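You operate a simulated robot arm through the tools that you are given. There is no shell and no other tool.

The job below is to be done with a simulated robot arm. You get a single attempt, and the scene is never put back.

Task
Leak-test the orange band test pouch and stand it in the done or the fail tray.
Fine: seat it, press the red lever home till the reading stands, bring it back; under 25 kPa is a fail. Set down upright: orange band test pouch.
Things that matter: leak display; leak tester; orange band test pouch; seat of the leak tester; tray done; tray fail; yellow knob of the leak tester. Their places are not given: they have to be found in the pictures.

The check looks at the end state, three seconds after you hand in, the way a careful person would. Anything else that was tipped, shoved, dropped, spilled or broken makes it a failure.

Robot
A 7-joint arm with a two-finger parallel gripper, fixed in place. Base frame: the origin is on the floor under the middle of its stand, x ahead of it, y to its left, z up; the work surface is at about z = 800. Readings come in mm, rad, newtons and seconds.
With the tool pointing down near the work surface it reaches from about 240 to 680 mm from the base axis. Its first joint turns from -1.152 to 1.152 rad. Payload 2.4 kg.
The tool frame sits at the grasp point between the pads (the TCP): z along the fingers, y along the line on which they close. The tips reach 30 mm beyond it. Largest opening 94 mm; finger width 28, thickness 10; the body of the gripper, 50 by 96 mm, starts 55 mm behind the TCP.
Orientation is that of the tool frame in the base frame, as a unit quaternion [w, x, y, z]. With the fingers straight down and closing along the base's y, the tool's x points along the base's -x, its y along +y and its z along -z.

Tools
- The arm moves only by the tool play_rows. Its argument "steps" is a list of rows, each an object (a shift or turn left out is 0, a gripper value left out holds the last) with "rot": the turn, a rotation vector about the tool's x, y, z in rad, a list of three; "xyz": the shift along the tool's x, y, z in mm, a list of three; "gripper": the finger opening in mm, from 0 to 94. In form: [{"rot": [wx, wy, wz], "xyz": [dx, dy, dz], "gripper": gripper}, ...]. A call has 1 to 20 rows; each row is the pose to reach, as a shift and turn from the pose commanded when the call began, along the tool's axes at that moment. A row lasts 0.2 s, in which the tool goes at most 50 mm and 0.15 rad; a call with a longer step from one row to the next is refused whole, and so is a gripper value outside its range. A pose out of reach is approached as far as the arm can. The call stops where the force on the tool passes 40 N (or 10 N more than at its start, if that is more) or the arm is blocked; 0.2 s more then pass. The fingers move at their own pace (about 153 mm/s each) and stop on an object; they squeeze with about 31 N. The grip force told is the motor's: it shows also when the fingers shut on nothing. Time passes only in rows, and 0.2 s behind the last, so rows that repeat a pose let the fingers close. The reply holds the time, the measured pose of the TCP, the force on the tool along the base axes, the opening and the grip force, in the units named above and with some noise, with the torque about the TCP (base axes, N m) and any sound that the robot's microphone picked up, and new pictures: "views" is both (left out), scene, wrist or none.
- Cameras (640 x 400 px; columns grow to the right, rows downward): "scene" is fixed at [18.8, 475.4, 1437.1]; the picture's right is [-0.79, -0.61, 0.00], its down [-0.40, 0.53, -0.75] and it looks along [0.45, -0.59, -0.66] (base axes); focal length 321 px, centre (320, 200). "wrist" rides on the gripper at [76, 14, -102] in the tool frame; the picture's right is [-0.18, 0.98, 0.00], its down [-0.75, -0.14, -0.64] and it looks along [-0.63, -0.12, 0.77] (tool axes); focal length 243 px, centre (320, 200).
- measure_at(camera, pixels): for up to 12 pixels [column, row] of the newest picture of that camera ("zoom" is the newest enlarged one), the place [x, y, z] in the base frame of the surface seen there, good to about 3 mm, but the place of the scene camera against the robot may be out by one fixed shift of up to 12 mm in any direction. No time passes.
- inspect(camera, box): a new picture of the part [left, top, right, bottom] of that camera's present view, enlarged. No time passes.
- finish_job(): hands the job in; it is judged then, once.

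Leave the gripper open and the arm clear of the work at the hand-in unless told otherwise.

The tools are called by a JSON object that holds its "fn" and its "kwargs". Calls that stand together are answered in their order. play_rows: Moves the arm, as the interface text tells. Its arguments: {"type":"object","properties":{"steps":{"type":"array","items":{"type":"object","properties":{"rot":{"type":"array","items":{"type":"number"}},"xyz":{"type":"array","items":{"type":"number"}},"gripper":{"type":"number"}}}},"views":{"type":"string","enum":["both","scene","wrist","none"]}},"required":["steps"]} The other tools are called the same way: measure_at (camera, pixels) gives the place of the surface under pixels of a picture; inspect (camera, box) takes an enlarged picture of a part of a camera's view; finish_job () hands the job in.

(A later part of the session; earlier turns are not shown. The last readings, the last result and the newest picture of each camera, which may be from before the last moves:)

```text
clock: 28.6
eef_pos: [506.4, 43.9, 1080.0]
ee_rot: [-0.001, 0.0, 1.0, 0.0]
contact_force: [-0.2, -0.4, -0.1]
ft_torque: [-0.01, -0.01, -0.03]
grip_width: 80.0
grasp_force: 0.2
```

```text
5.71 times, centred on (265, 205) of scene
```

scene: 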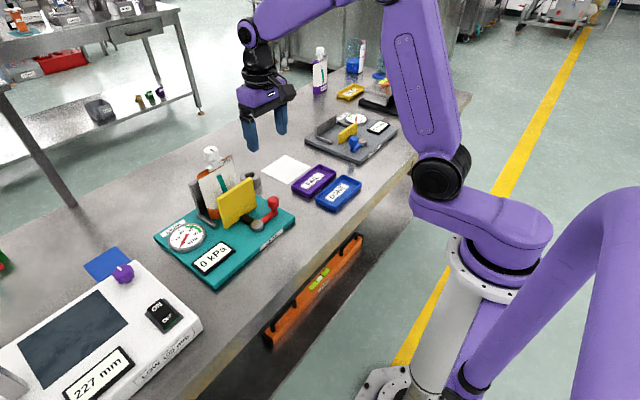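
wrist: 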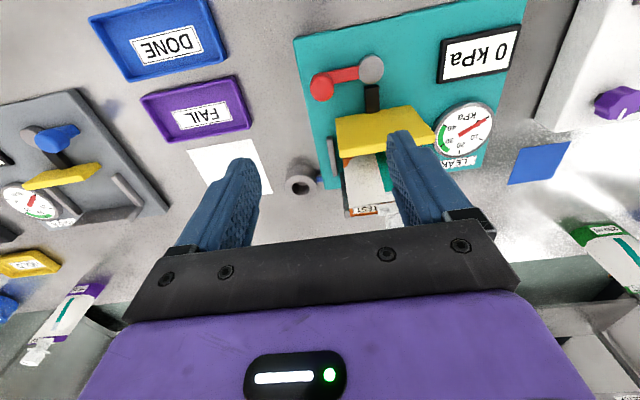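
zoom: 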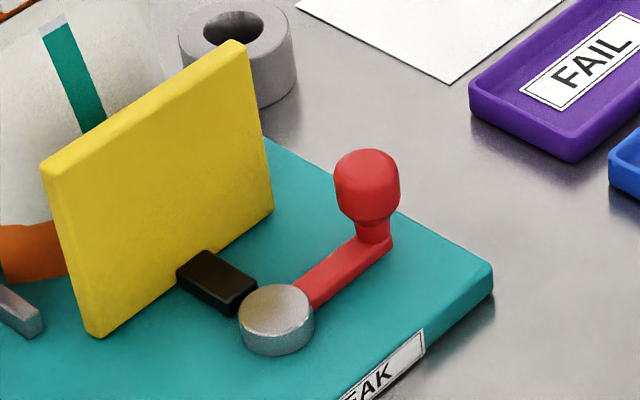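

The knob head is about 24 mm across at (513.5,45.5), z≈853–878. The pivot is at (515.5,110), so the arm is about 65 mm long. I'll open to 60 and descend straight over the knob to TCP z≈876.

{"fn": "play_rows", "kwargs": {"steps": [{"xyz": [-4, 1, 15], "gripper": 60}, {"xyz": [-7, 1.5, 45]}, {"xyz": [-7, 1.5, 80]}, {"xyz": [-7, 1.5, 115]}, {"xyz": [-7, 1.5, 145]}, {"xyz": [-7, 1.5, 165]}, {"xyz": [-7, 1.5, 165]}], "views": "both"}}

{"fn": "inspect", "kwargs": {"camera": "scene", "box": [215, 130, 315, 240]}}

```text
clock: 30.2
eef_pos: [515.4, 45.1, 911.6]
ee_rot: [0.0, 0.0, 1.0, 0.001]
contact_force: [0.1, -0.5, -0.7]
ft_torque: [0.04, 0.01, -0.02]
grip_width: 60.0
grasp_force: 0.0
```

scene: 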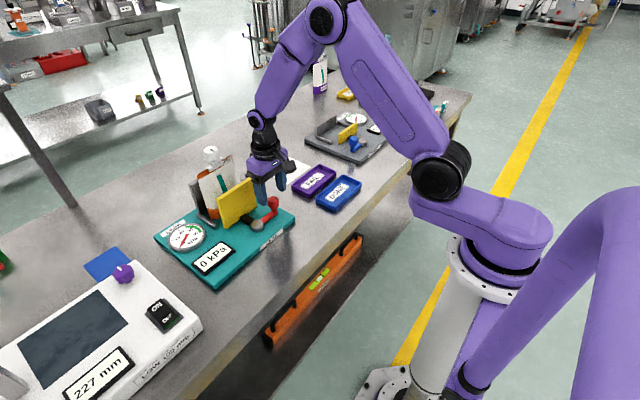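
wrist: 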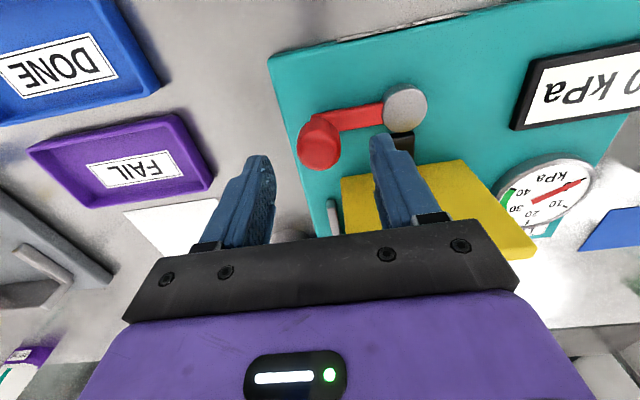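

```text
3.64 times, centred on (265, 185) of scene
```

zoom: 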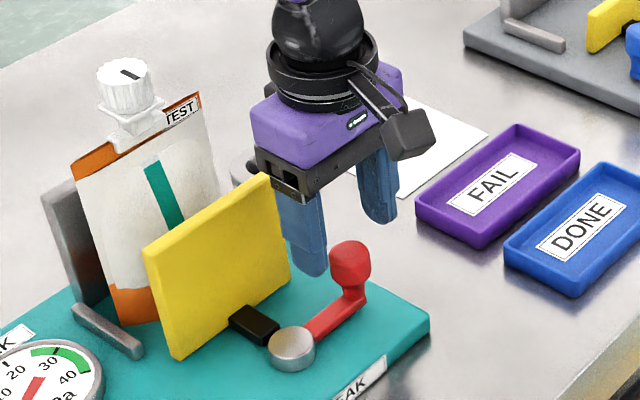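

The hand is at z=912 with tips about 3 mm above the knob's top. I'll re-measure the knob from here before going lower.

{"fn": "measure_at", "kwargs": {"camera": "wrist", "pixels": [[318, 150], [300, 148], [337, 148], [318, 165], [316, 122], [375, 115], [405, 110]]}}

```text
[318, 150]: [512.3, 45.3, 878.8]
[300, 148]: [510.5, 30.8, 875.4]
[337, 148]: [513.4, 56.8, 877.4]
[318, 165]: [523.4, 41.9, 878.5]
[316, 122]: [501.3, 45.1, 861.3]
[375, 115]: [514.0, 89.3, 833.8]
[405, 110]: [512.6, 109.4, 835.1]
```

The knob centre is about (512.5,44.5). I'll shift 2 mm back, descend to z≈876, then close gently on the knob.

{"fn": "play_rows", "kwargs": {"steps": [{"xyz": [2, -0.5, 10]}, {"xyz": [2, -0.5, 20]}, {"xyz": [2, -0.5, 30]}, {"xyz": [2, -0.5, 36]}, {"xyz": [2, -0.5, 36], "gripper": 45}, {"xyz": [2, -0.5, 36], "gripper": 35}, {"xyz": [2, -0.5, 36], "gripper": 30}, {"xyz": [2, -0.5, 36], "gripper": 27}, {"xyz": [2, -0.5, 36], "gripper": 24}, {"xyz": [2, -0.5, 36], "gripper": 21}, {"xyz": [2, -0.5, 36], "gripper": 18}, {"xyz": [2, -0.5, 36], "gripper": 16}], "views": "both"}}

```text
clock: 32.8
eef_pos: [513.7, 45.5, 876.5]
ee_rot: [0.0, 0.0, 1.0, 0.0]
contact_force: [0.8, -1.1, -2.4]
ft_torque: [0.49, -0.11, -0.05]
grip_width: 29.5
grasp_force: 44.8
```

scene: 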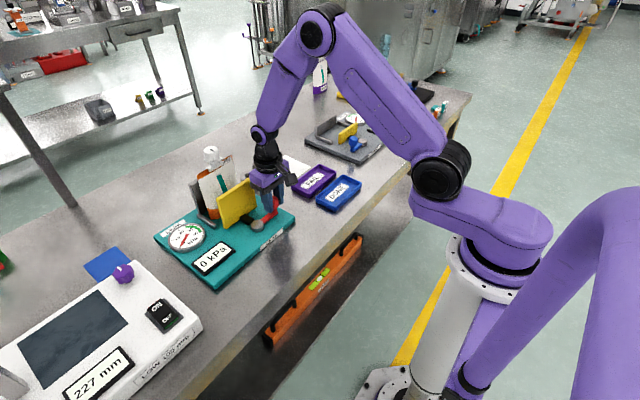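
wrist: 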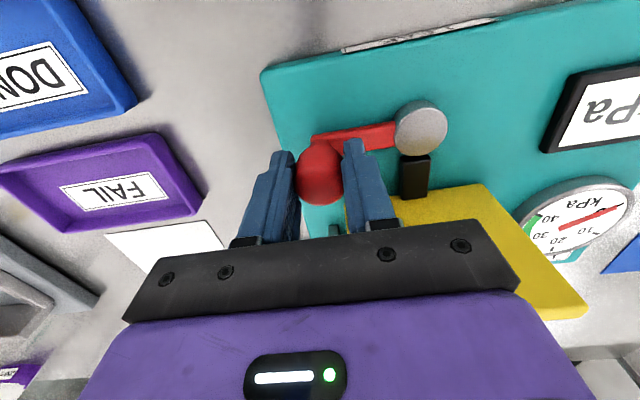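

The knob is gripped at 29.5 mm opening. I'll test the direction gently, moving 6 mm toward +x (toward the plates) along the arc, and watch the force and the reading.

{"fn": "play_rows", "kwargs": {"steps": [{"xyz": [-2, 0, 0]}, {"xyz": [-4, 0.1, 0]}, {"xyz": [-6, 0.3, 0]}, {"xyz": [-6, 0.3, 0]}], "views": "both"}}

```text
clock: 33.8
eef_pos: [515.1, 44.6, 877.4]
ee_rot: [-0.008, 0.001, 1.0, -0.001]
contact_force: [-30.8, -8.9, 12.7]
ft_torque: [0.55, -0.09, -0.04]
grip_width: 29.4
grasp_force: 45.4
```

scene: 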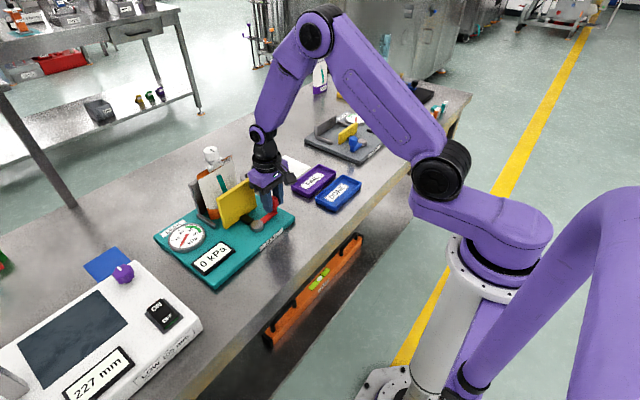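
wrist: 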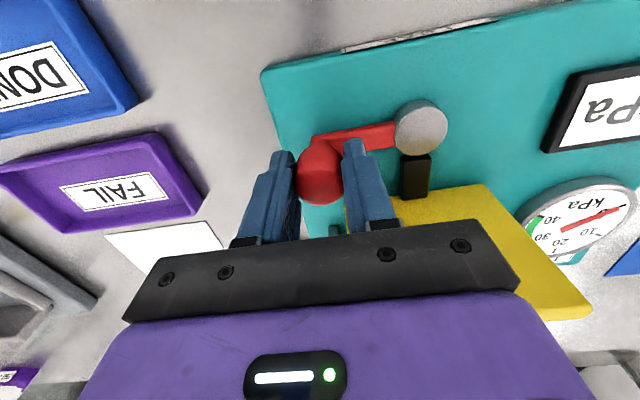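

There's about 31 N of resistance and no motion, so +x is the rest stop. I'll go back and try 6 mm toward -x instead.

{"fn": "play_rows", "kwargs": {"steps": [{"xyz": [3, -0.1, 0]}, {"xyz": [6, -0.3, 0]}, {"xyz": [8, -0.3, 0]}, {"xyz": [10, -0.2, 0]}, {"xyz": [12, 0, 0]}, {"xyz": [12, 0, 0]}], "views": "both"}}

```text
clock: 35.2
eef_pos: [509.1, 45.8, 877.2]
ee_rot: [0.0, 0.001, 1.0, 0.0]
contact_force: [5.6, -18.9, -13.7]
ft_torque: [-0.71, -0.7, -0.33]
grip_width: 29.3
grasp_force: 45.1
```

scene: 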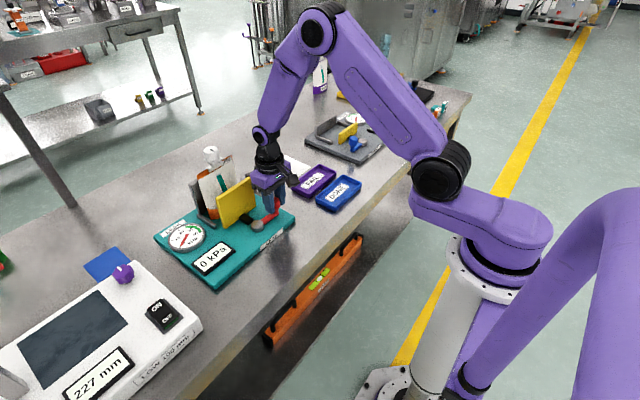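
wrist: 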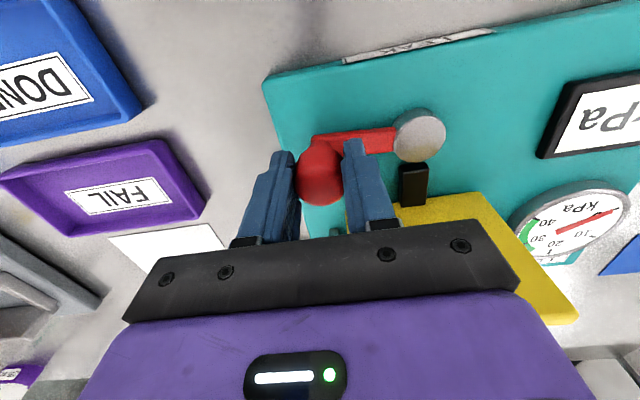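

The knob moved about 5 mm toward -x with only about 6 N along x, so that's the working direction. There's some side load of -19 N in y. I'll continue 10 mm along -x, holding y, and watch the forces.

{"fn": "play_rows", "kwargs": {"steps": [{"xyz": [3, 0, 0]}, {"xyz": [6, 0, 0]}, {"xyz": [9, 0, 0]}, {"xyz": [11, 0, 0]}, {"xyz": [11, 0, 0]}], "views": "both"}}

{"fn": "inspect", "kwargs": {"camera": "scene", "box": [150, 150, 310, 290]}}

```text
clock: 36.4
eef_pos: [495.7, 46.6, 878.1]
ee_rot: [-0.001, 0.0, 1.0, 0.001]
contact_force: [5.4, -17.2, -21.8]
ft_torque: [-0.01, 0.17, -0.7]
grip_width: 29.0
grasp_force: 46.1
```

scene: 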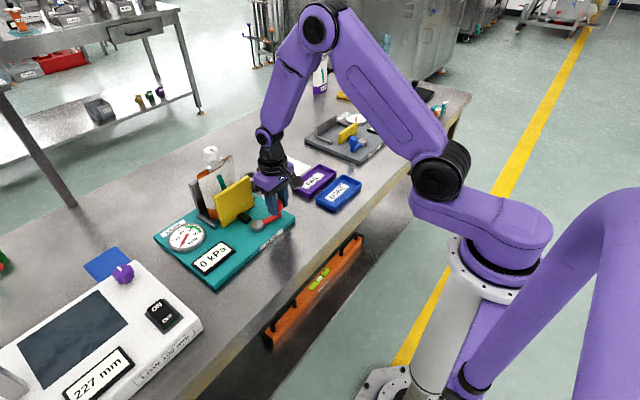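
wrist: 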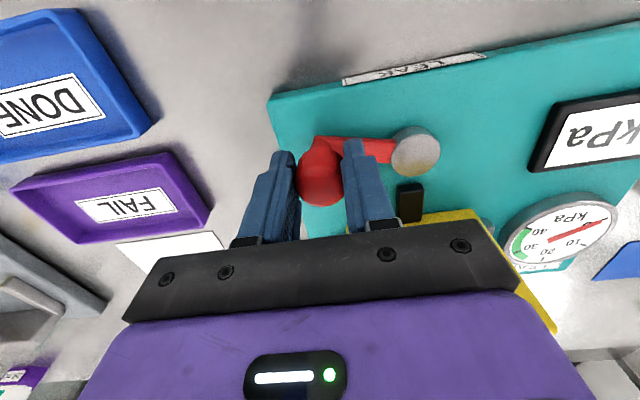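

```text
2.86 times, centred on (230, 220) of scene
```

zoom: 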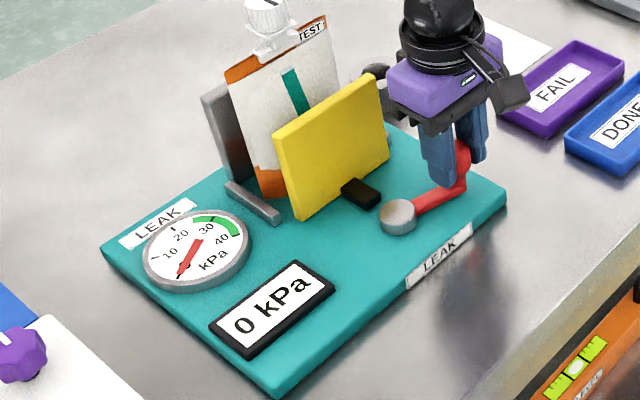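

The lever is turning, and the rod and yellow plate have moved toward the pouch. There are side loads of y -17 N and z -22 N, so I'll ease the command 2 mm in -y and 2.5 mm down and see whether they drop.

{"fn": "play_rows", "kwargs": {"steps": [{"xyz": [0, -1, 1]}, {"xyz": [0, -2, 2.5]}, {"xyz": [0, -2, 2.5]}], "views": "none"}}

```text
clock: 37.2
eef_pos: [497.5, 46.8, 877.8]
ee_rot: [0.005, -0.003, 1.0, 0.0]
contact_force: [-3.9, -3.9, 39.9]
ft_torque: [-0.19, -0.06, 0.08]
grip_width: 29.2
grasp_force: 45.4
```

The z stiffness is high, about 25 N/mm, and I overshot. I'll come back up 1.6 mm.

{"fn": "play_rows", "kwargs": {"steps": [{"xyz": [0, 0, -0.8]}, {"xyz": [0, 0, -1.6]}, {"xyz": [0, 0, -1.6]}], "views": "none"}}

```text
clock: 38.0
eef_pos: [496.9, 45.4, 877.1]
ee_rot: [0.003, -0.001, 1.0, 0.001]
contact_force: [12.3, 11.4, 12.5]
ft_torque: [0.23, -0.72, -0.51]
grip_width: 29.3
grasp_force: 45.0
```

Loads are moderate now. I'll continue along the arc about the pivot (514,110) to about 35°.

{"fn": "play_rows", "kwargs": {"steps": [{"xyz": [2, 1.5, 0]}, {"xyz": [4.7, 2.7, 0]}, {"xyz": [7.4, 3.8, 0]}, {"xyz": [10, 5.0, 0]}, {"xyz": [12.5, 6.3, 0]}, {"xyz": [15, 7.7, 0]}, {"xyz": [17.5, 9.2, 0]}, {"xyz": [19.8, 10.8, 0]}, {"xyz": [19.8, 10.8, 0]}], "views": "both"}}

{"fn": "inspect", "kwargs": {"camera": "scene", "box": [150, 150, 310, 290]}}

```text
clock: 39.2
eef_pos: [486.5, 49.9, 878.1]
ee_rot: [0.004, 0.003, 1.0, 0.002]
contact_force: [7.1, 3.0, -11.1]
ft_torque: [0.0, 0.37, -0.33]
grip_width: 27.6
grasp_force: 45.0
stopped in row 6: the force on the tool passed its limit at 40 N (the readings are from after the stop); the commanded pose is now the measured one
```

scene: 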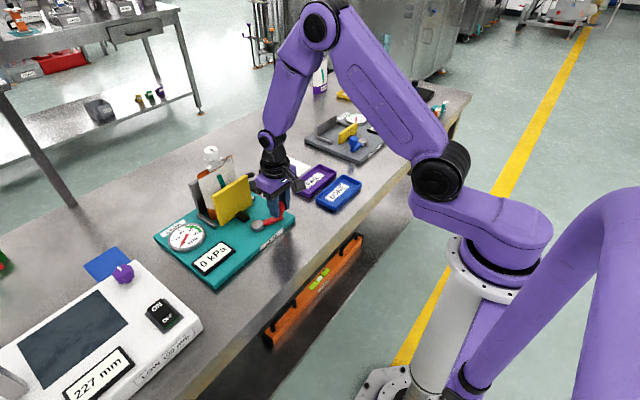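
wrist: 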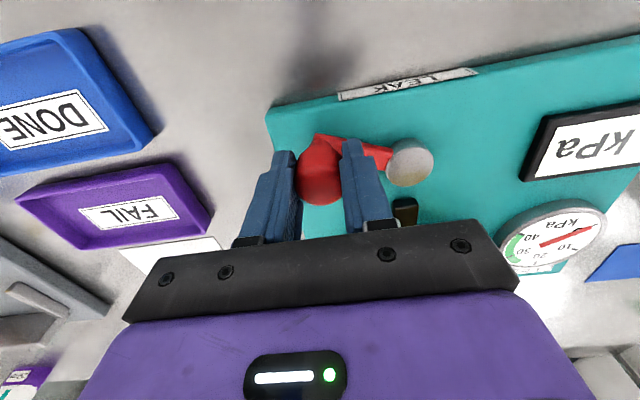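

```text
2.86 times, centred on (230, 220) of scene
```

zoom: 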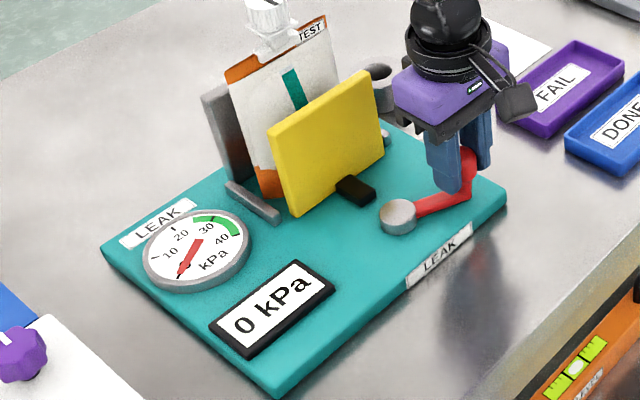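

The lever is at about 25° and the plate is closing on the pouch, but a rigid pinch causes force spikes. I'll release, lift, and then straddle the knob loosely with the fingers along its direction of travel, so I can push both ways without pinching. First I'll release and see whether the lever stays.

{"fn": "play_rows", "kwargs": {"steps": [{"gripper": 32}, {"gripper": 45}, {"gripper": 60}, {"gripper": 60}, {"xyz": [0, 0, -10]}, {"xyz": [0, 0, -25]}, {"xyz": [0, 0, -40]}, {"xyz": [0, 0, -50]}, {"xyz": [0, 0, -50]}], "views": "both"}}

{"fn": "inspect", "kwargs": {"camera": "scene", "box": [150, 150, 310, 290]}}

{"fn": "inspect", "kwargs": {"camera": "wrist", "box": [240, 40, 480, 230]}}

```text
clock: 41.2
eef_pos: [485.8, 50.5, 929.5]
ee_rot: [0.004, 0.002, 1.0, 0.001]
contact_force: [0.4, 1.4, -0.4]
ft_torque: [0.0, 0.0, -0.02]
grip_width: 59.9
grasp_force: 0.0
```

scene: 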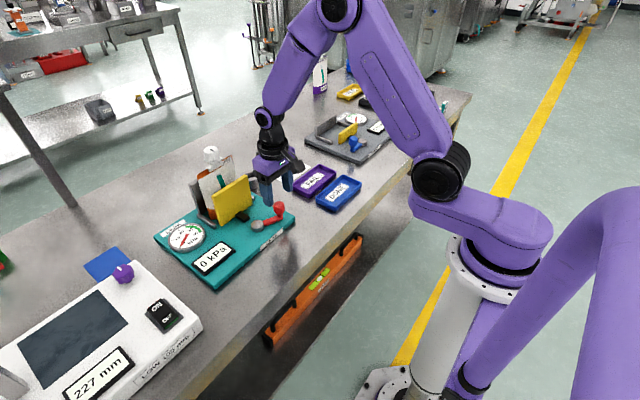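
wrist: 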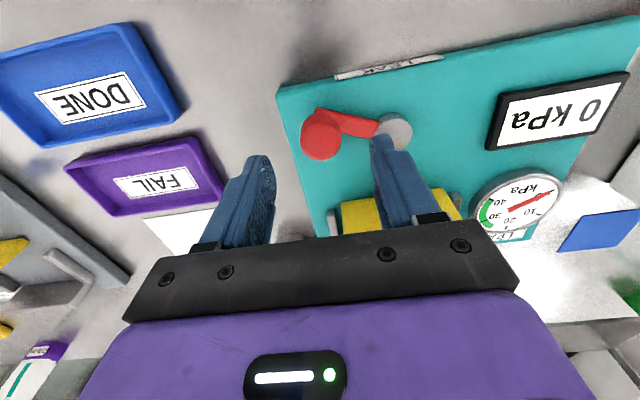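

```text
2.86 times, centred on (230, 220) of scene
```

zoom: 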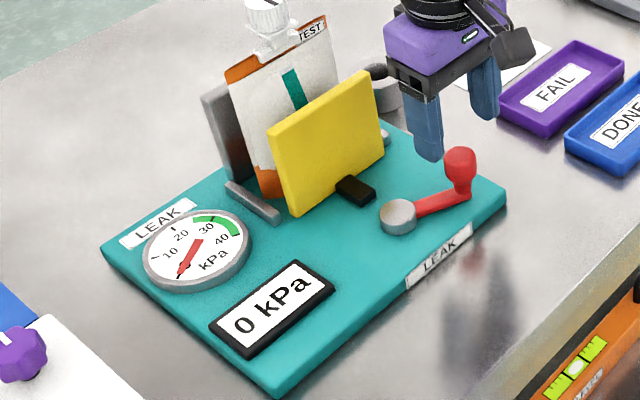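

```text
2.11 times, centred on (360, 135) of wrist
```

zoom: 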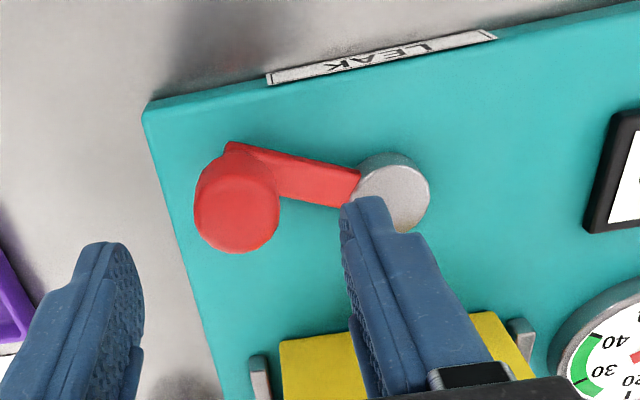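

The lever stays where I left it, with no spring return, and the tester has not shifted. I'll measure the knob and pivot now.

{"fn": "measure_at", "kwargs": {"camera": "wrist", "pixels": [[320, 147], [303, 145], [338, 145], [320, 156], [318, 120], [396, 131], [355, 126], [370, 210], [408, 137], [391, 118]]}}

```text
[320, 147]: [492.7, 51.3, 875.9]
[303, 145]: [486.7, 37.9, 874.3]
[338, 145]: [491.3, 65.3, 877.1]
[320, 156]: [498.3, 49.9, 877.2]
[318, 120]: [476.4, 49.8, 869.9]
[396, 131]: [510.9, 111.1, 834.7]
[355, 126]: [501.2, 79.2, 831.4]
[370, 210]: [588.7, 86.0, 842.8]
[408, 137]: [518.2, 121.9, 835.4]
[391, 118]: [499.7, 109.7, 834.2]
```

The knob centre is about (487.5,51), the pivot (513,111) and the angle 23°. The plate face is now at x≈589. I'll rotate the tool by about 67° up here so the fingers line up with the knob's travel.

{"fn": "play_rows", "kwargs": {"steps": [{"rot": [0, 0, -0.14]}, {"rot": [0, 0, -0.28]}, {"rot": [0, 0, -0.42]}, {"rot": [0, 0, -0.56]}, {"rot": [0, 0, -0.7]}, {"rot": [0, 0, -0.84]}, {"rot": [0, 0, -0.98]}, {"rot": [0, 0, -1.1]}, {"rot": [0, 0, -1.17]}, {"rot": [0, 0, -1.17], "gripper": 50}], "views": "both"}}

```text
clock: 43.4
eef_pos: [486.0, 49.3, 928.1]
ee_rot: [0.004, -0.551, 0.834, -0.002]
contact_force: [0.9, 0.5, -0.2]
ft_torque: [-0.04, 0.0, 0.02]
grip_width: 50.2
grasp_force: 0.1
```

scene: 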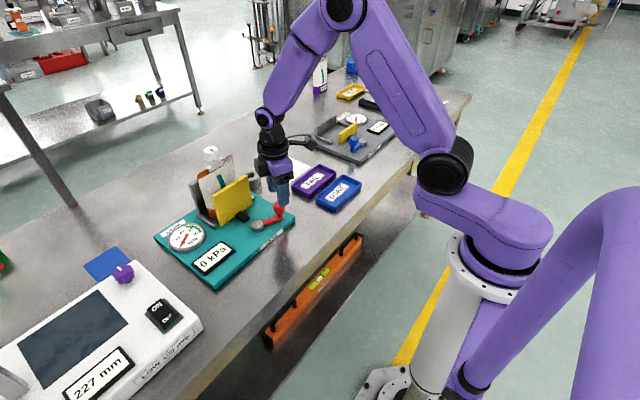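
wrist: 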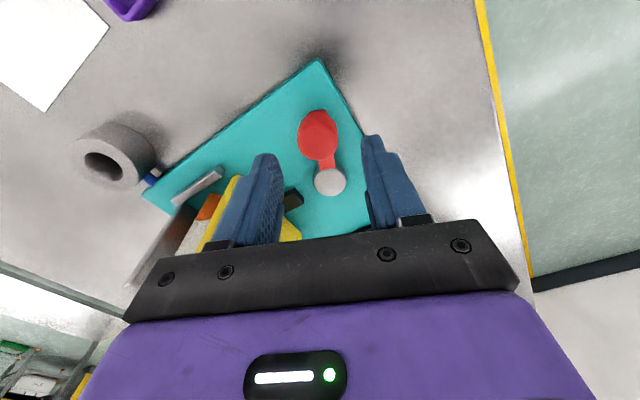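

The rotation went as planned: tool y now points along (-0.92,0.39), tangent to the lever. I'll re-measure the knob from this view.

{"fn": "measure_at", "kwargs": {"camera": "wrist", "pixels": [[318, 138], [300, 135], [336, 132], [318, 150], [318, 115], [330, 180], [318, 128]]}}

{"fn": "inspect", "kwargs": {"camera": "wrist", "box": [240, 80, 420, 240]}}

```text
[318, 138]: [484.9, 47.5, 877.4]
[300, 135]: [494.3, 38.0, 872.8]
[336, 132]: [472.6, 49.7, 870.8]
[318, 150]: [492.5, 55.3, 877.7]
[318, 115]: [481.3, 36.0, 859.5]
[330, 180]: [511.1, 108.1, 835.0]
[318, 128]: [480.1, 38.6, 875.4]
```

```text
2.50 times, centred on (330, 160) of wrist
```

zoom: 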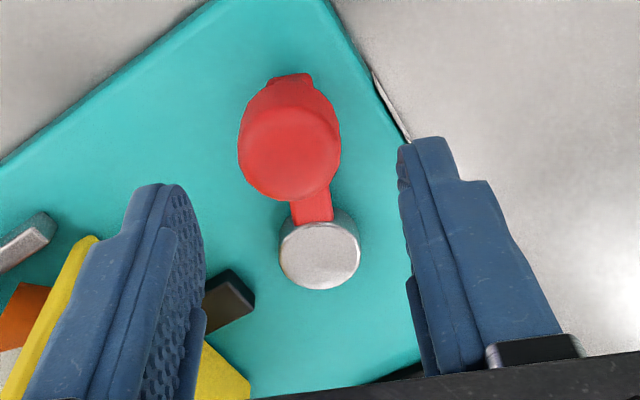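

The knob centre is at about (486.5,50) and the TCP is at (486,49.3), so it is well centred with the fingers at 50 mm. I'll descend to z≈876 around the knob.

{"fn": "play_rows", "kwargs": {"steps": [{"xyz": [0, 0, 12]}, {"xyz": [0, 0, 24]}, {"xyz": [0, 0, 36]}, {"xyz": [0, 0, 46]}, {"xyz": [0, 0, 52]}, {"xyz": [0, 0, 52]}], "views": "both"}}

```text
clock: 44.8
eef_pos: [485.3, 49.5, 875.1]
ee_rot: [0.003, -0.55, 0.835, -0.003]
contact_force: [-0.2, -0.5, 1.1]
ft_torque: [0.0, 0.0, 0.01]
grip_width: 50.2
grasp_force: 0.1
```

scene: 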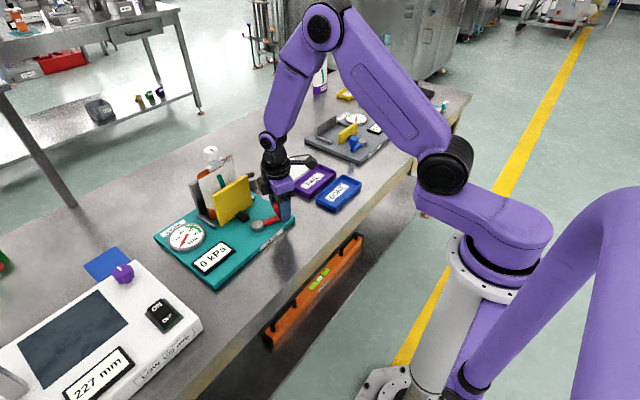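
wrist: 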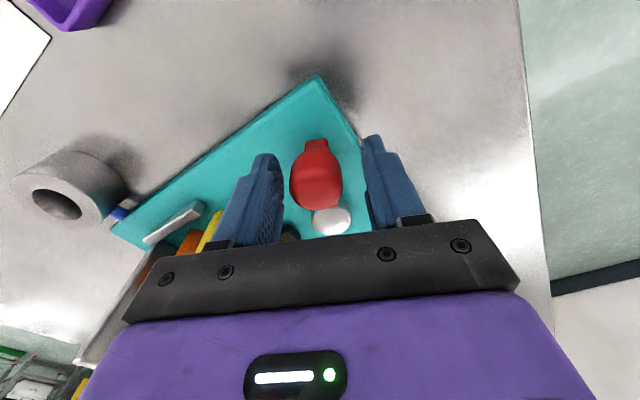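

The knob sits loosely between the fingers. I'll narrow to 36 mm and sweep the lever another 20° along its arc, turning the tool with it.

{"fn": "play_rows", "kwargs": {"steps": [{"gripper": 36}, {"gripper": 36}, {"xyz": [-0.06, 2.8, 0], "rot": [0, 0, 0.0436]}, {"xyz": [-0.25, 5.67, 0], "rot": [0, 0, 0.0873]}, {"xyz": [-0.55, 8.5, 0], "rot": [0, 0, 0.131]}, {"xyz": [-0.99, 11.3, 0], "rot": [0, 0, 0.1745]}, {"xyz": [-1.55, 14.1, 0], "rot": [0, 0, 0.218]}, {"xyz": [-2.2, 16.8, 0], "rot": [0, 0, 0.262]}, {"xyz": [-3.0, 19.5, 0], "rot": [0, 0, 0.305]}, {"xyz": [-3.9, 22.2, 0], "rot": [0, 0, 0.349]}, {"xyz": [-3.9, 22.2, 0], "rot": [0, 0, 0.349]}], "views": "both"}}

{"fn": "inspect", "kwargs": {"camera": "scene", "box": [150, 150, 310, 290]}}

```text
clock: 47.2
eef_pos: [466.8, 62.6, 875.6]
ee_rot: [0.003, -0.397, 0.918, -0.001]
contact_force: [0.1, -0.7, -0.3]
ft_torque: [0.0, 0.04, 0.0]
grip_width: 36.0
grasp_force: 0.1
```

scene: 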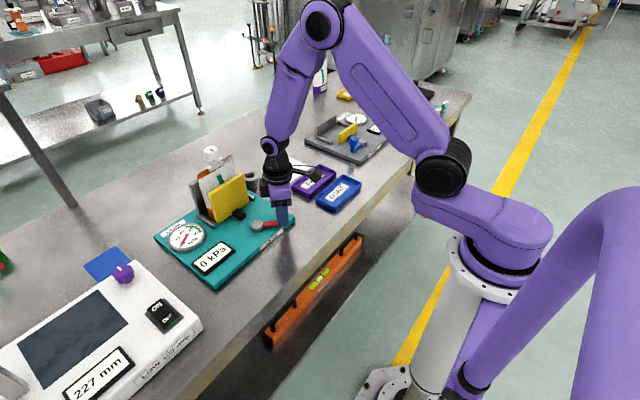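
wrist: 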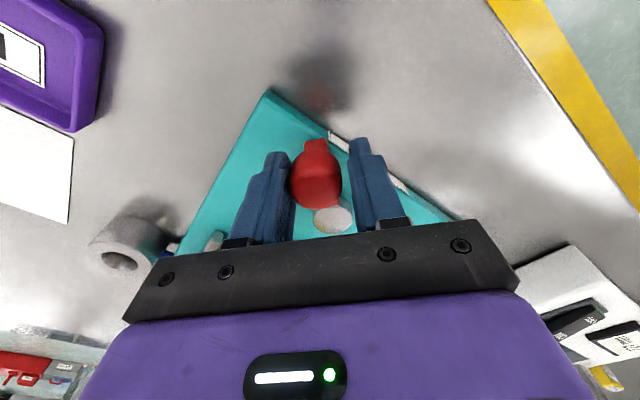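

```text
2.86 times, centred on (230, 220) of scene
```

zoom: 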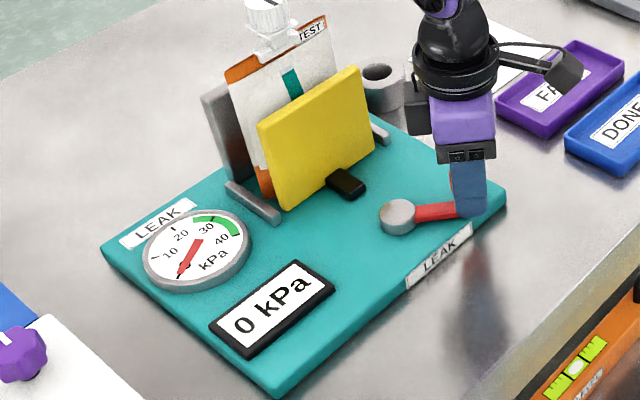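

Very smooth, with almost no force. The plate is now close to the pouch. I'll sweep another 20° the same way.

{"fn": "play_rows", "kwargs": {"steps": [{"xyz": [-0.06, 2.8, 0], "rot": [0, 0, 0.0436]}, {"xyz": [-0.25, 5.67, 0], "rot": [0, 0, 0.0873]}, {"xyz": [-0.55, 8.5, 0], "rot": [0, 0, 0.131]}, {"xyz": [-0.99, 11.3, 0], "rot": [0, 0, 0.1745]}, {"xyz": [-1.55, 14.1, 0], "rot": [0, 0, 0.218]}, {"xyz": [-2.2, 16.8, 0], "rot": [0, 0, 0.262]}, {"xyz": [-3.0, 19.5, 0], "rot": [0, 0, 0.305]}, {"xyz": [-3.9, 22.2, 0], "rot": [0, 0, 0.349]}, {"xyz": [-3.9, 22.2, 0], "rot": [0, 0, 0.349]}], "views": "both"}}

{"fn": "inspect", "kwargs": {"camera": "scene", "box": [150, 150, 310, 290]}}

```text
clock: 49.2
eef_pos: [454.6, 80.6, 876.8]
ee_rot: [0.005, -0.231, 0.973, 0.001]
contact_force: [4.9, -4.4, 0.9]
ft_torque: [0.0, -0.01, 0.03]
grip_width: 39.5
grasp_force: 2.5
```

scene: 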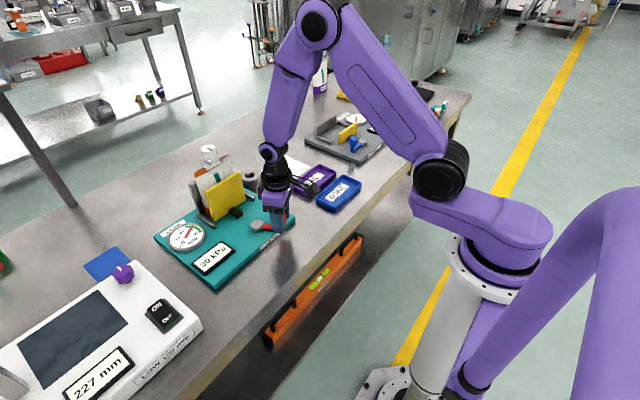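
wrist: 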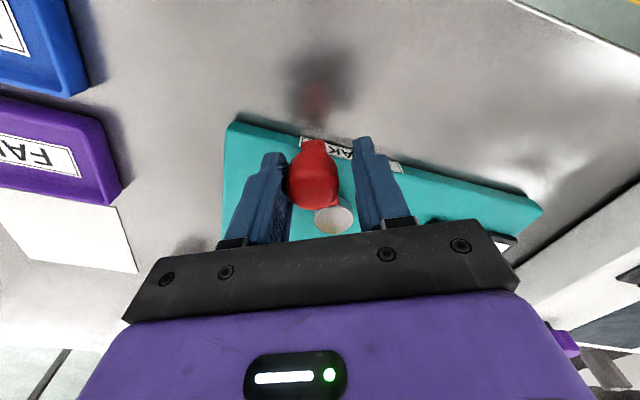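

```text
2.86 times, centred on (230, 220) of scene
```

zoom: 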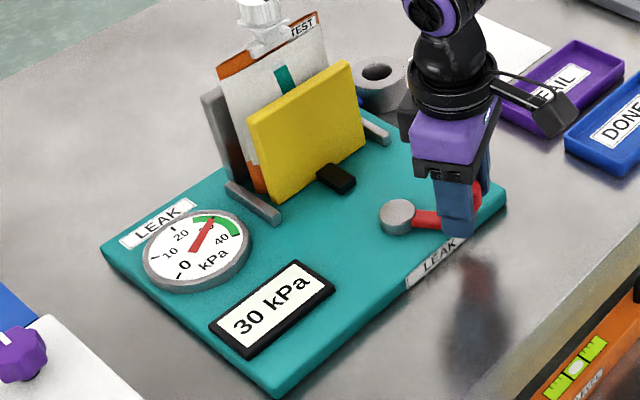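

The display now shows 30 kPa with the plate against the pouch and about 6 N of resistance. The fingers yield a little, so I'll close them slowly on the knob for a firmer hold and see how the reading and forces react.

{"fn": "play_rows", "kwargs": {"steps": [{"gripper": 34}, {"gripper": 32}, {"gripper": 30}, {"gripper": 28}, {"gripper": 26}, {"gripper": 24}, {"gripper": 24}], "views": "both"}}

{"fn": "inspect", "kwargs": {"camera": "scene", "box": [150, 150, 310, 290]}}

```text
clock: 50.8
eef_pos: [453.5, 81.1, 875.4]
ee_rot: [0.004, -0.231, 0.973, -0.001]
contact_force: [12.5, -19.2, 3.9]
ft_torque: [-0.01, -0.28, -0.05]
grip_width: 37.4
grasp_force: 11.8
```

scene: 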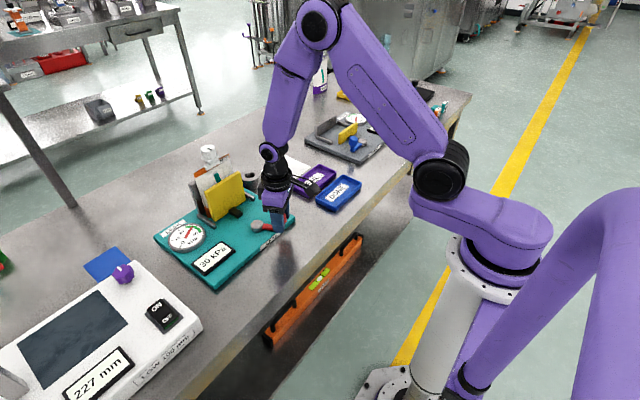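
wrist: 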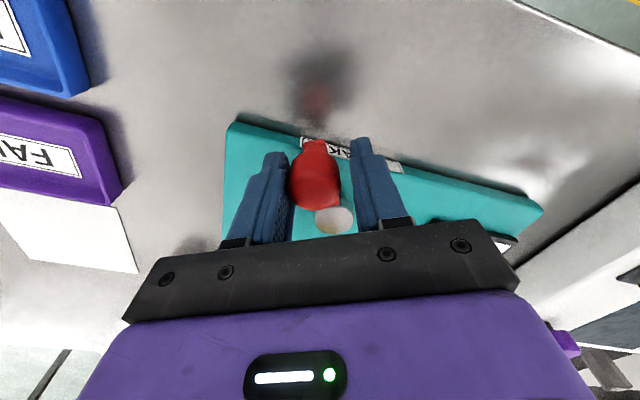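

```text
2.86 times, centred on (230, 220) of scene
```

zoom: 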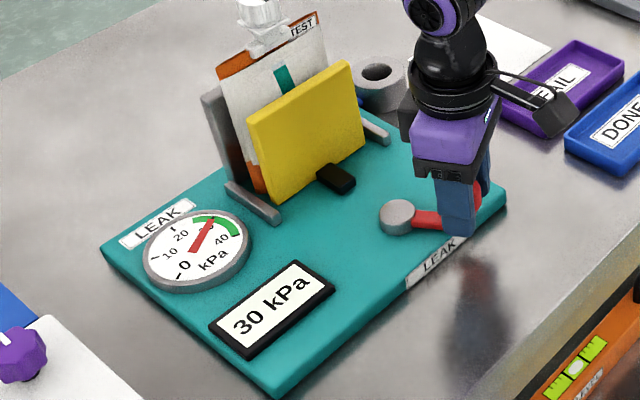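

At about 23 N of push the lever no longer moves. It's at about 60° and appears to be at its stop, with the reading still 30 kPa. I'll press slightly more to be sure it is home and hold to see whether the reading stands.

{"fn": "play_rows", "kwargs": {"steps": [{"xyz": [-0.03, 1, 0]}, {"xyz": [-0.06, 2, 0]}, {"xyz": [-0.06, 2, 0]}, {"xyz": [-0.06, 2, 0]}, {"xyz": [-0.06, 2, 0]}, {"xyz": [-0.06, 2, 0]}, {"xyz": [-0.06, 2, 0]}, {"xyz": [-0.06, 2, 0]}, {"xyz": [-0.06, 2, 0]}, {"xyz": [-0.06, 2, 0]}], "views": "both"}}

{"fn": "inspect", "kwargs": {"camera": "scene", "box": [150, 150, 310, 290]}}

```text
clock: 53.0
eef_pos: [454.2, 81.6, 875.6]
ee_rot: [0.004, -0.23, 0.973, 0.0]
contact_force: [13.3, -23.9, 4.1]
ft_torque: [-0.09, -0.1, -0.08]
grip_width: 38.8
grasp_force: 13.4
```

scene: 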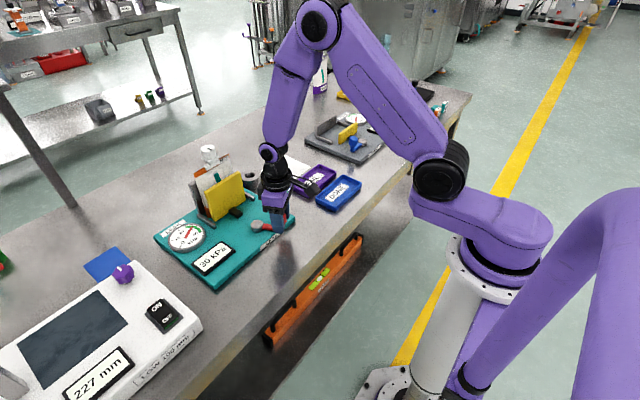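
wrist: 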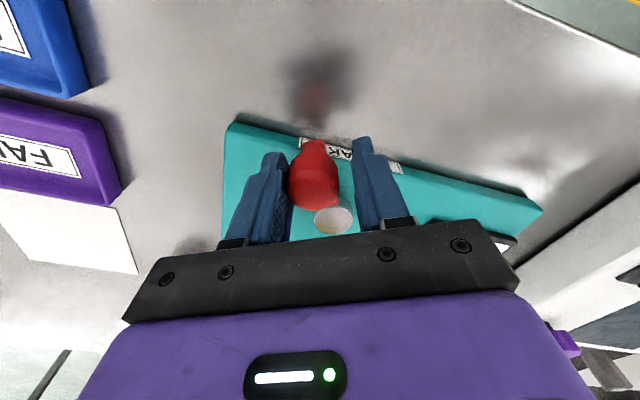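

```text
2.86 times, centred on (230, 220) of scene
```

zoom: 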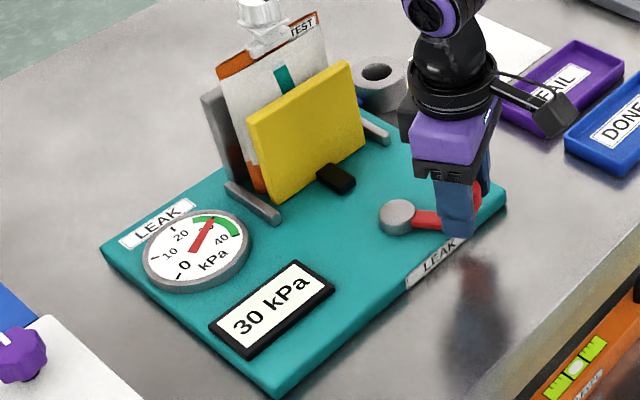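

It still reads 30 kPa at about 27 N, with the lever firmly at its stop. I'll hold 4 s longer to make sure the reading stands.

{"fn": "play_rows", "kwargs": {"steps": [{}, {}, {}, {}, {}, {}, {}, {}, {}, {}, {}, {}, {}, {}, {}, {}, {}, {}, {}, {}], "views": "scene"}}

{"fn": "inspect", "kwargs": {"camera": "scene", "box": [160, 210, 250, 280]}}

```text
clock: 57.2
eef_pos: [453.9, 79.8, 875.0]
ee_rot: [0.004, -0.23, 0.973, -0.001]
contact_force: [13.5, -24.1, 2.7]
ft_torque: [-0.09, -0.05, -0.07]
grip_width: 38.8
grasp_force: 13.1
```

scene: 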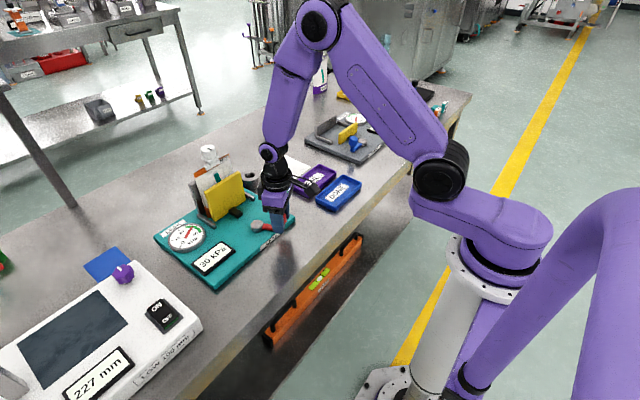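

```text
5.71 times, centred on (205, 245) of scene
```

zoom: 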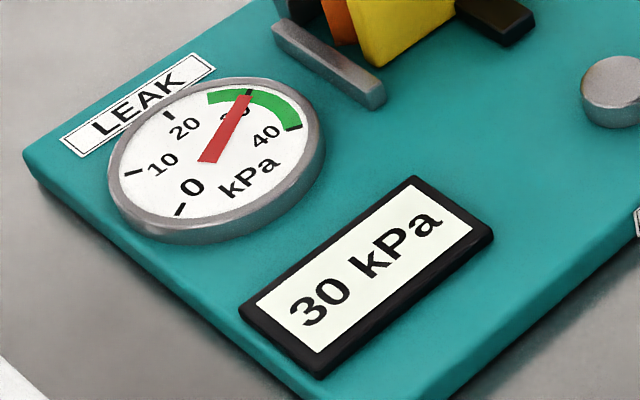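

The reading has stood at 30 kPa for over 8 s with the needle in the green, so the pouch passes (25 kPa or more) and goes in the DONE tray. Now I'll bring the lever back along its arc with the leading finger, first 40°.

{"fn": "play_rows", "kwargs": {"steps": [{"gripper": 36, "xyz": [0, -1.5, 0]}, {"xyz": [-0.16, -4.57, 0], "rot": [0, 0, -0.0698]}, {"xyz": [-0.64, -9.12, 0], "rot": [0, 0, -0.1396]}, {"xyz": [-1.43, -13.62, 0], "rot": [0, 0, -0.2094]}, {"xyz": [-2.54, -18.05, 0], "rot": [0, 0, -0.2793]}, {"xyz": [-3.95, -22.4, 0], "rot": [0, 0, -0.3491]}, {"xyz": [-5.66, -26.64, 0], "rot": [0, 0, -0.4189]}, {"xyz": [-7.67, -30.75, 0], "rot": [0, 0, -0.4887]}, {"xyz": [-9.95, -34.71, 0], "rot": [0, 0, -0.5585]}, {"xyz": [-12.51, -38.5, 0], "rot": [0, 0, -0.6283]}, {"xyz": [-15.32, -42.1, 0], "rot": [0, 0, -0.6981]}, {"xyz": [-15.32, -42.1, 0], "rot": [0, 0, -0.6981]}], "views": "both"}}

{"fn": "inspect", "kwargs": {"camera": "scene", "box": [150, 150, 310, 290]}}

```text
clock: 59.8
eef_pos: [487.2, 51.8, 875.4]
ee_rot: [0.004, -0.551, 0.834, -0.002]
contact_force: [-1.0, -0.2, -0.8]
ft_torque: [-0.03, 0.04, 0.02]
grip_width: 36.3
grasp_force: 0.3
```

scene: 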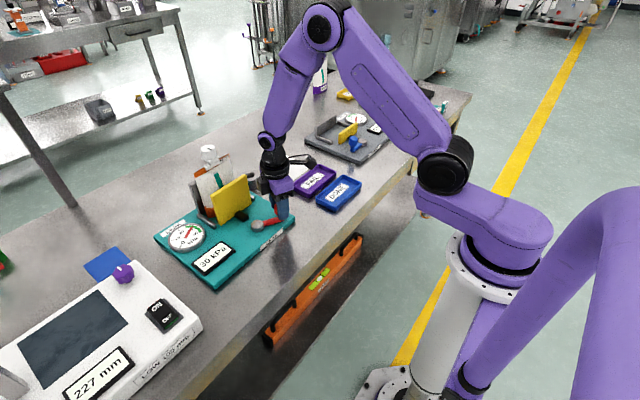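
wrist: 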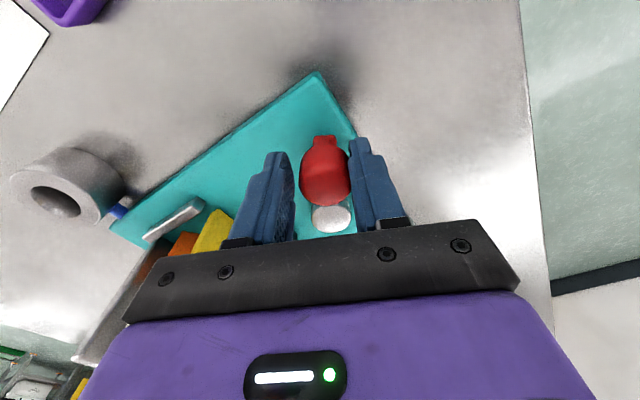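

```text
2.86 times, centred on (230, 220) of scene
```

zoom: 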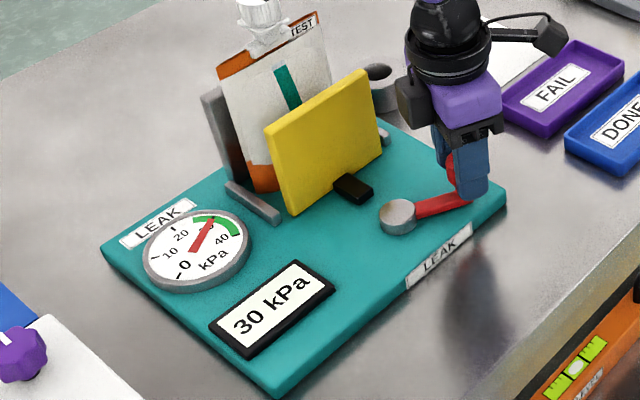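

The lever is coming back and the plate is retracting. The display holds 30 kPa. I'll sweep the rest of the way to the rest stop, slowing at the end.

{"fn": "play_rows", "kwargs": {"steps": [{"xyz": [-0.16, -4.57, 0], "rot": [0, 0, -0.0698]}, {"xyz": [-0.64, -9.12, 0], "rot": [0, 0, -0.1396]}, {"xyz": [-1.43, -13.62, 0], "rot": [0, 0, -0.2094]}, {"xyz": [-2.54, -18.05, 0], "rot": [0, 0, -0.2793]}, {"xyz": [-3.95, -22.4, 0], "rot": [0, 0, -0.3491]}, {"xyz": [-4.78, -24.5, 0], "rot": [0, 0, -0.384]}, {"xyz": [-5.66, -26.64, 0], "rot": [0, 0, -0.4189]}, {"xyz": [-6.1, -27.7, 0], "rot": [0, 0, -0.436]}, {"xyz": [-6.1, -27.7, 0], "rot": [0, 0, -0.436]}], "views": "both"}}

{"fn": "inspect", "kwargs": {"camera": "scene", "box": [150, 150, 310, 290]}}

```text
clock: 61.8
eef_pos: [515.3, 45.1, 877.2]
ee_rot: [-0.003, 0.718, -0.696, 0.002]
contact_force: [0.7, -0.3, -0.1]
ft_torque: [-0.01, 0.04, 0.03]
grip_width: 36.0
grasp_force: 0.0
```

scene: 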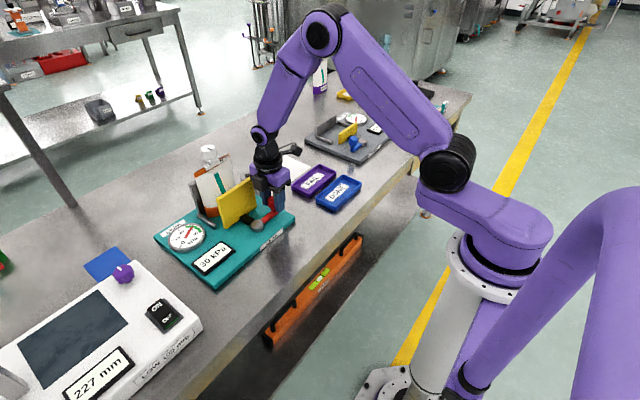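
wrist: 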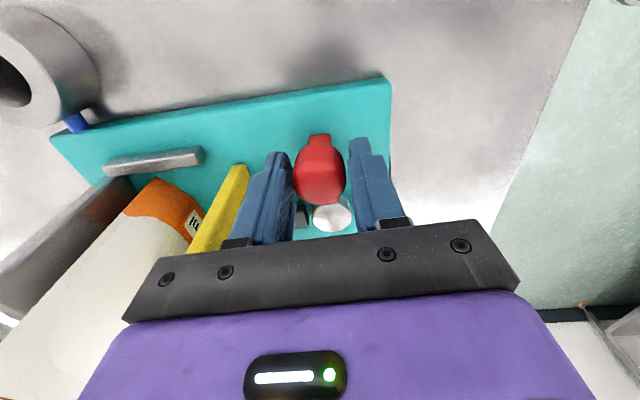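

```text
2.86 times, centred on (230, 220) of scene
```

zoom: 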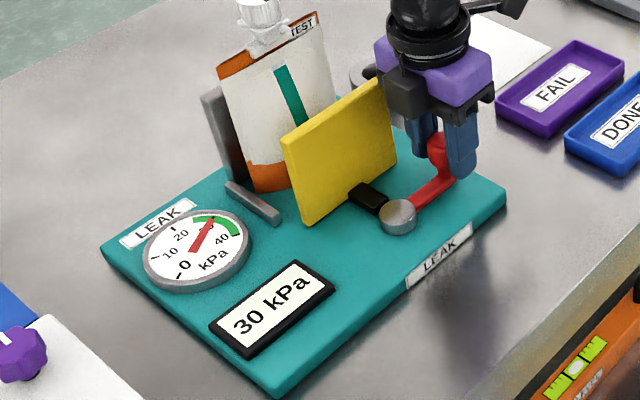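

The knob looks back at rest with the plate retracted. I'll push 5 mm more to confirm it is on its rest stop, then re-centre the fingers.

{"fn": "play_rows", "kwargs": {"steps": [{"xyz": [0, -2, 0]}, {"xyz": [0, -4, 0]}, {"xyz": [0, -5, 0]}, {"xyz": [0, -5, 0]}], "views": "wrist"}}

```text
clock: 62.8
eef_pos: [518.0, 46.0, 873.9]
ee_rot: [-0.002, 0.718, -0.696, 0.002]
contact_force: [-2.6, -0.9, 0.2]
ft_torque: [-0.04, 0.05, 0.05]
grip_width: 37.6
grasp_force: 1.3
```

wrist: 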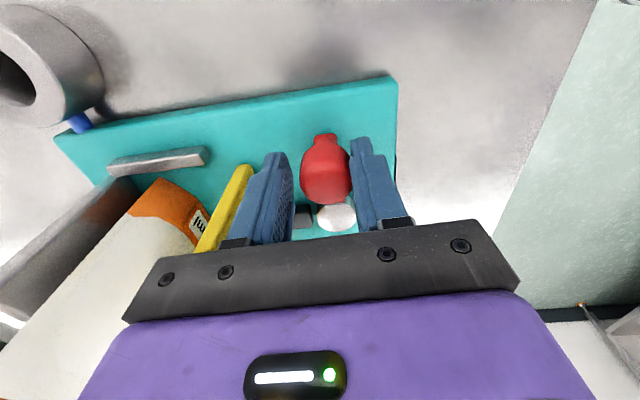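

The leading finger meets firm resistance at the stop, so the lever is home at rest. I'll re-centre, open slightly and lift straight up.

{"fn": "play_rows", "kwargs": {"steps": [{"xyz": [0, 3, 0], "gripper": 42}, {"xyz": [0, 5, 0], "gripper": 48}, {"xyz": [0, 5, 0], "gripper": 48}, {"xyz": [0, 5, -10]}, {"xyz": [0, 5, -25]}, {"xyz": [0, 5, -50]}, {"xyz": [0, 5, -80]}, {"xyz": [0, 5, -120]}, {"xyz": [0, 5, -160]}, {"xyz": [0, 5, -200]}, {"xyz": [0, 5, -200]}], "views": "both"}}

{"fn": "inspect", "kwargs": {"camera": "scene", "box": [150, 130, 310, 290]}}

```text
clock: 65.2
eef_pos: [511.5, 46.2, 1077.7]
ee_rot: [-0.002, 0.718, -0.696, 0.003]
contact_force: [0.2, 0.0, -0.1]
ft_torque: [0.02, 0.0, 0.02]
grip_width: 48.0
grasp_force: 0.1
```

scene: 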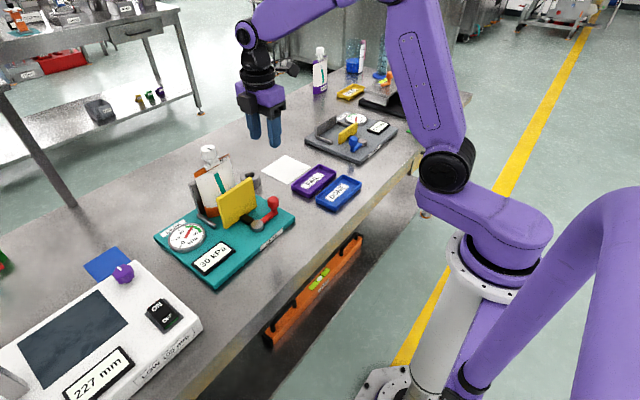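
wrist: 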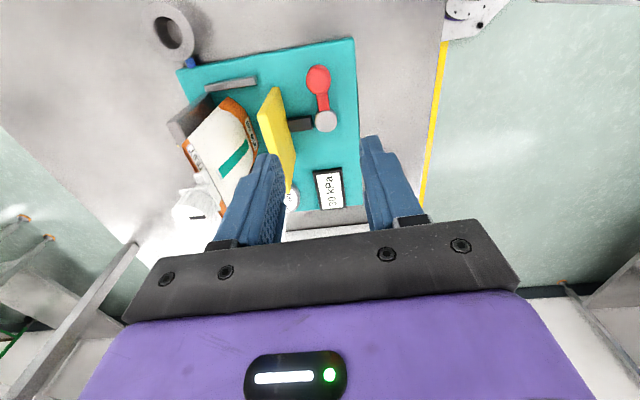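

```text
2.50 times, centred on (230, 210) of scene
```

zoom: 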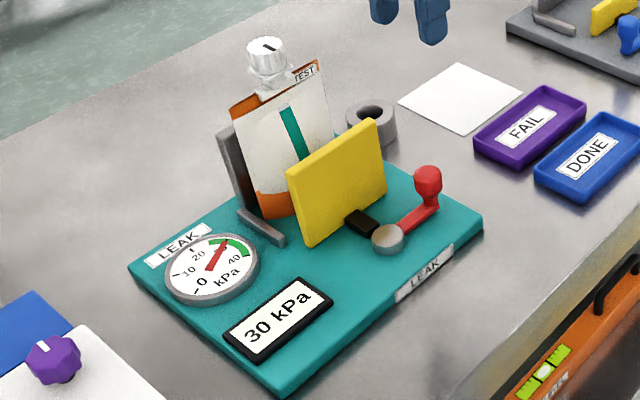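

All good: the lever is at rest, the plate is retracted, the pouch is upright, and the display still shows 30 kPa. I'll turn the tool back 92° up here to its original orientation and open the fingers.

{"fn": "play_rows", "kwargs": {"steps": [{"rot": [0, 0, 0.14]}, {"rot": [0, 0, 0.28]}, {"rot": [0, 0, 0.42]}, {"rot": [0, 0, 0.56]}, {"rot": [0, 0, 0.7]}, {"rot": [0, 0, 0.84]}, {"rot": [0, 0, 0.98]}, {"rot": [0, 0, 1.12]}, {"rot": [0, 0, 1.26]}, {"rot": [0, 0, 1.4]}, {"rot": [0, 0, 1.54]}, {"rot": [0, 0, 1.602]}, {"rot": [0, 0, 1.602], "gripper": 80}, {"rot": [0, 0, 1.602]}], "views": "none"}}

```text
clock: 68.2
eef_pos: [513.6, 46.5, 1076.3]
ee_rot: [0.004, 0.0, 1.0, 0.001]
contact_force: [-0.5, 0.0, 0.4]
ft_torque: [-0.02, -0.02, 0.01]
grip_width: 79.8
grasp_force: 0.0
```

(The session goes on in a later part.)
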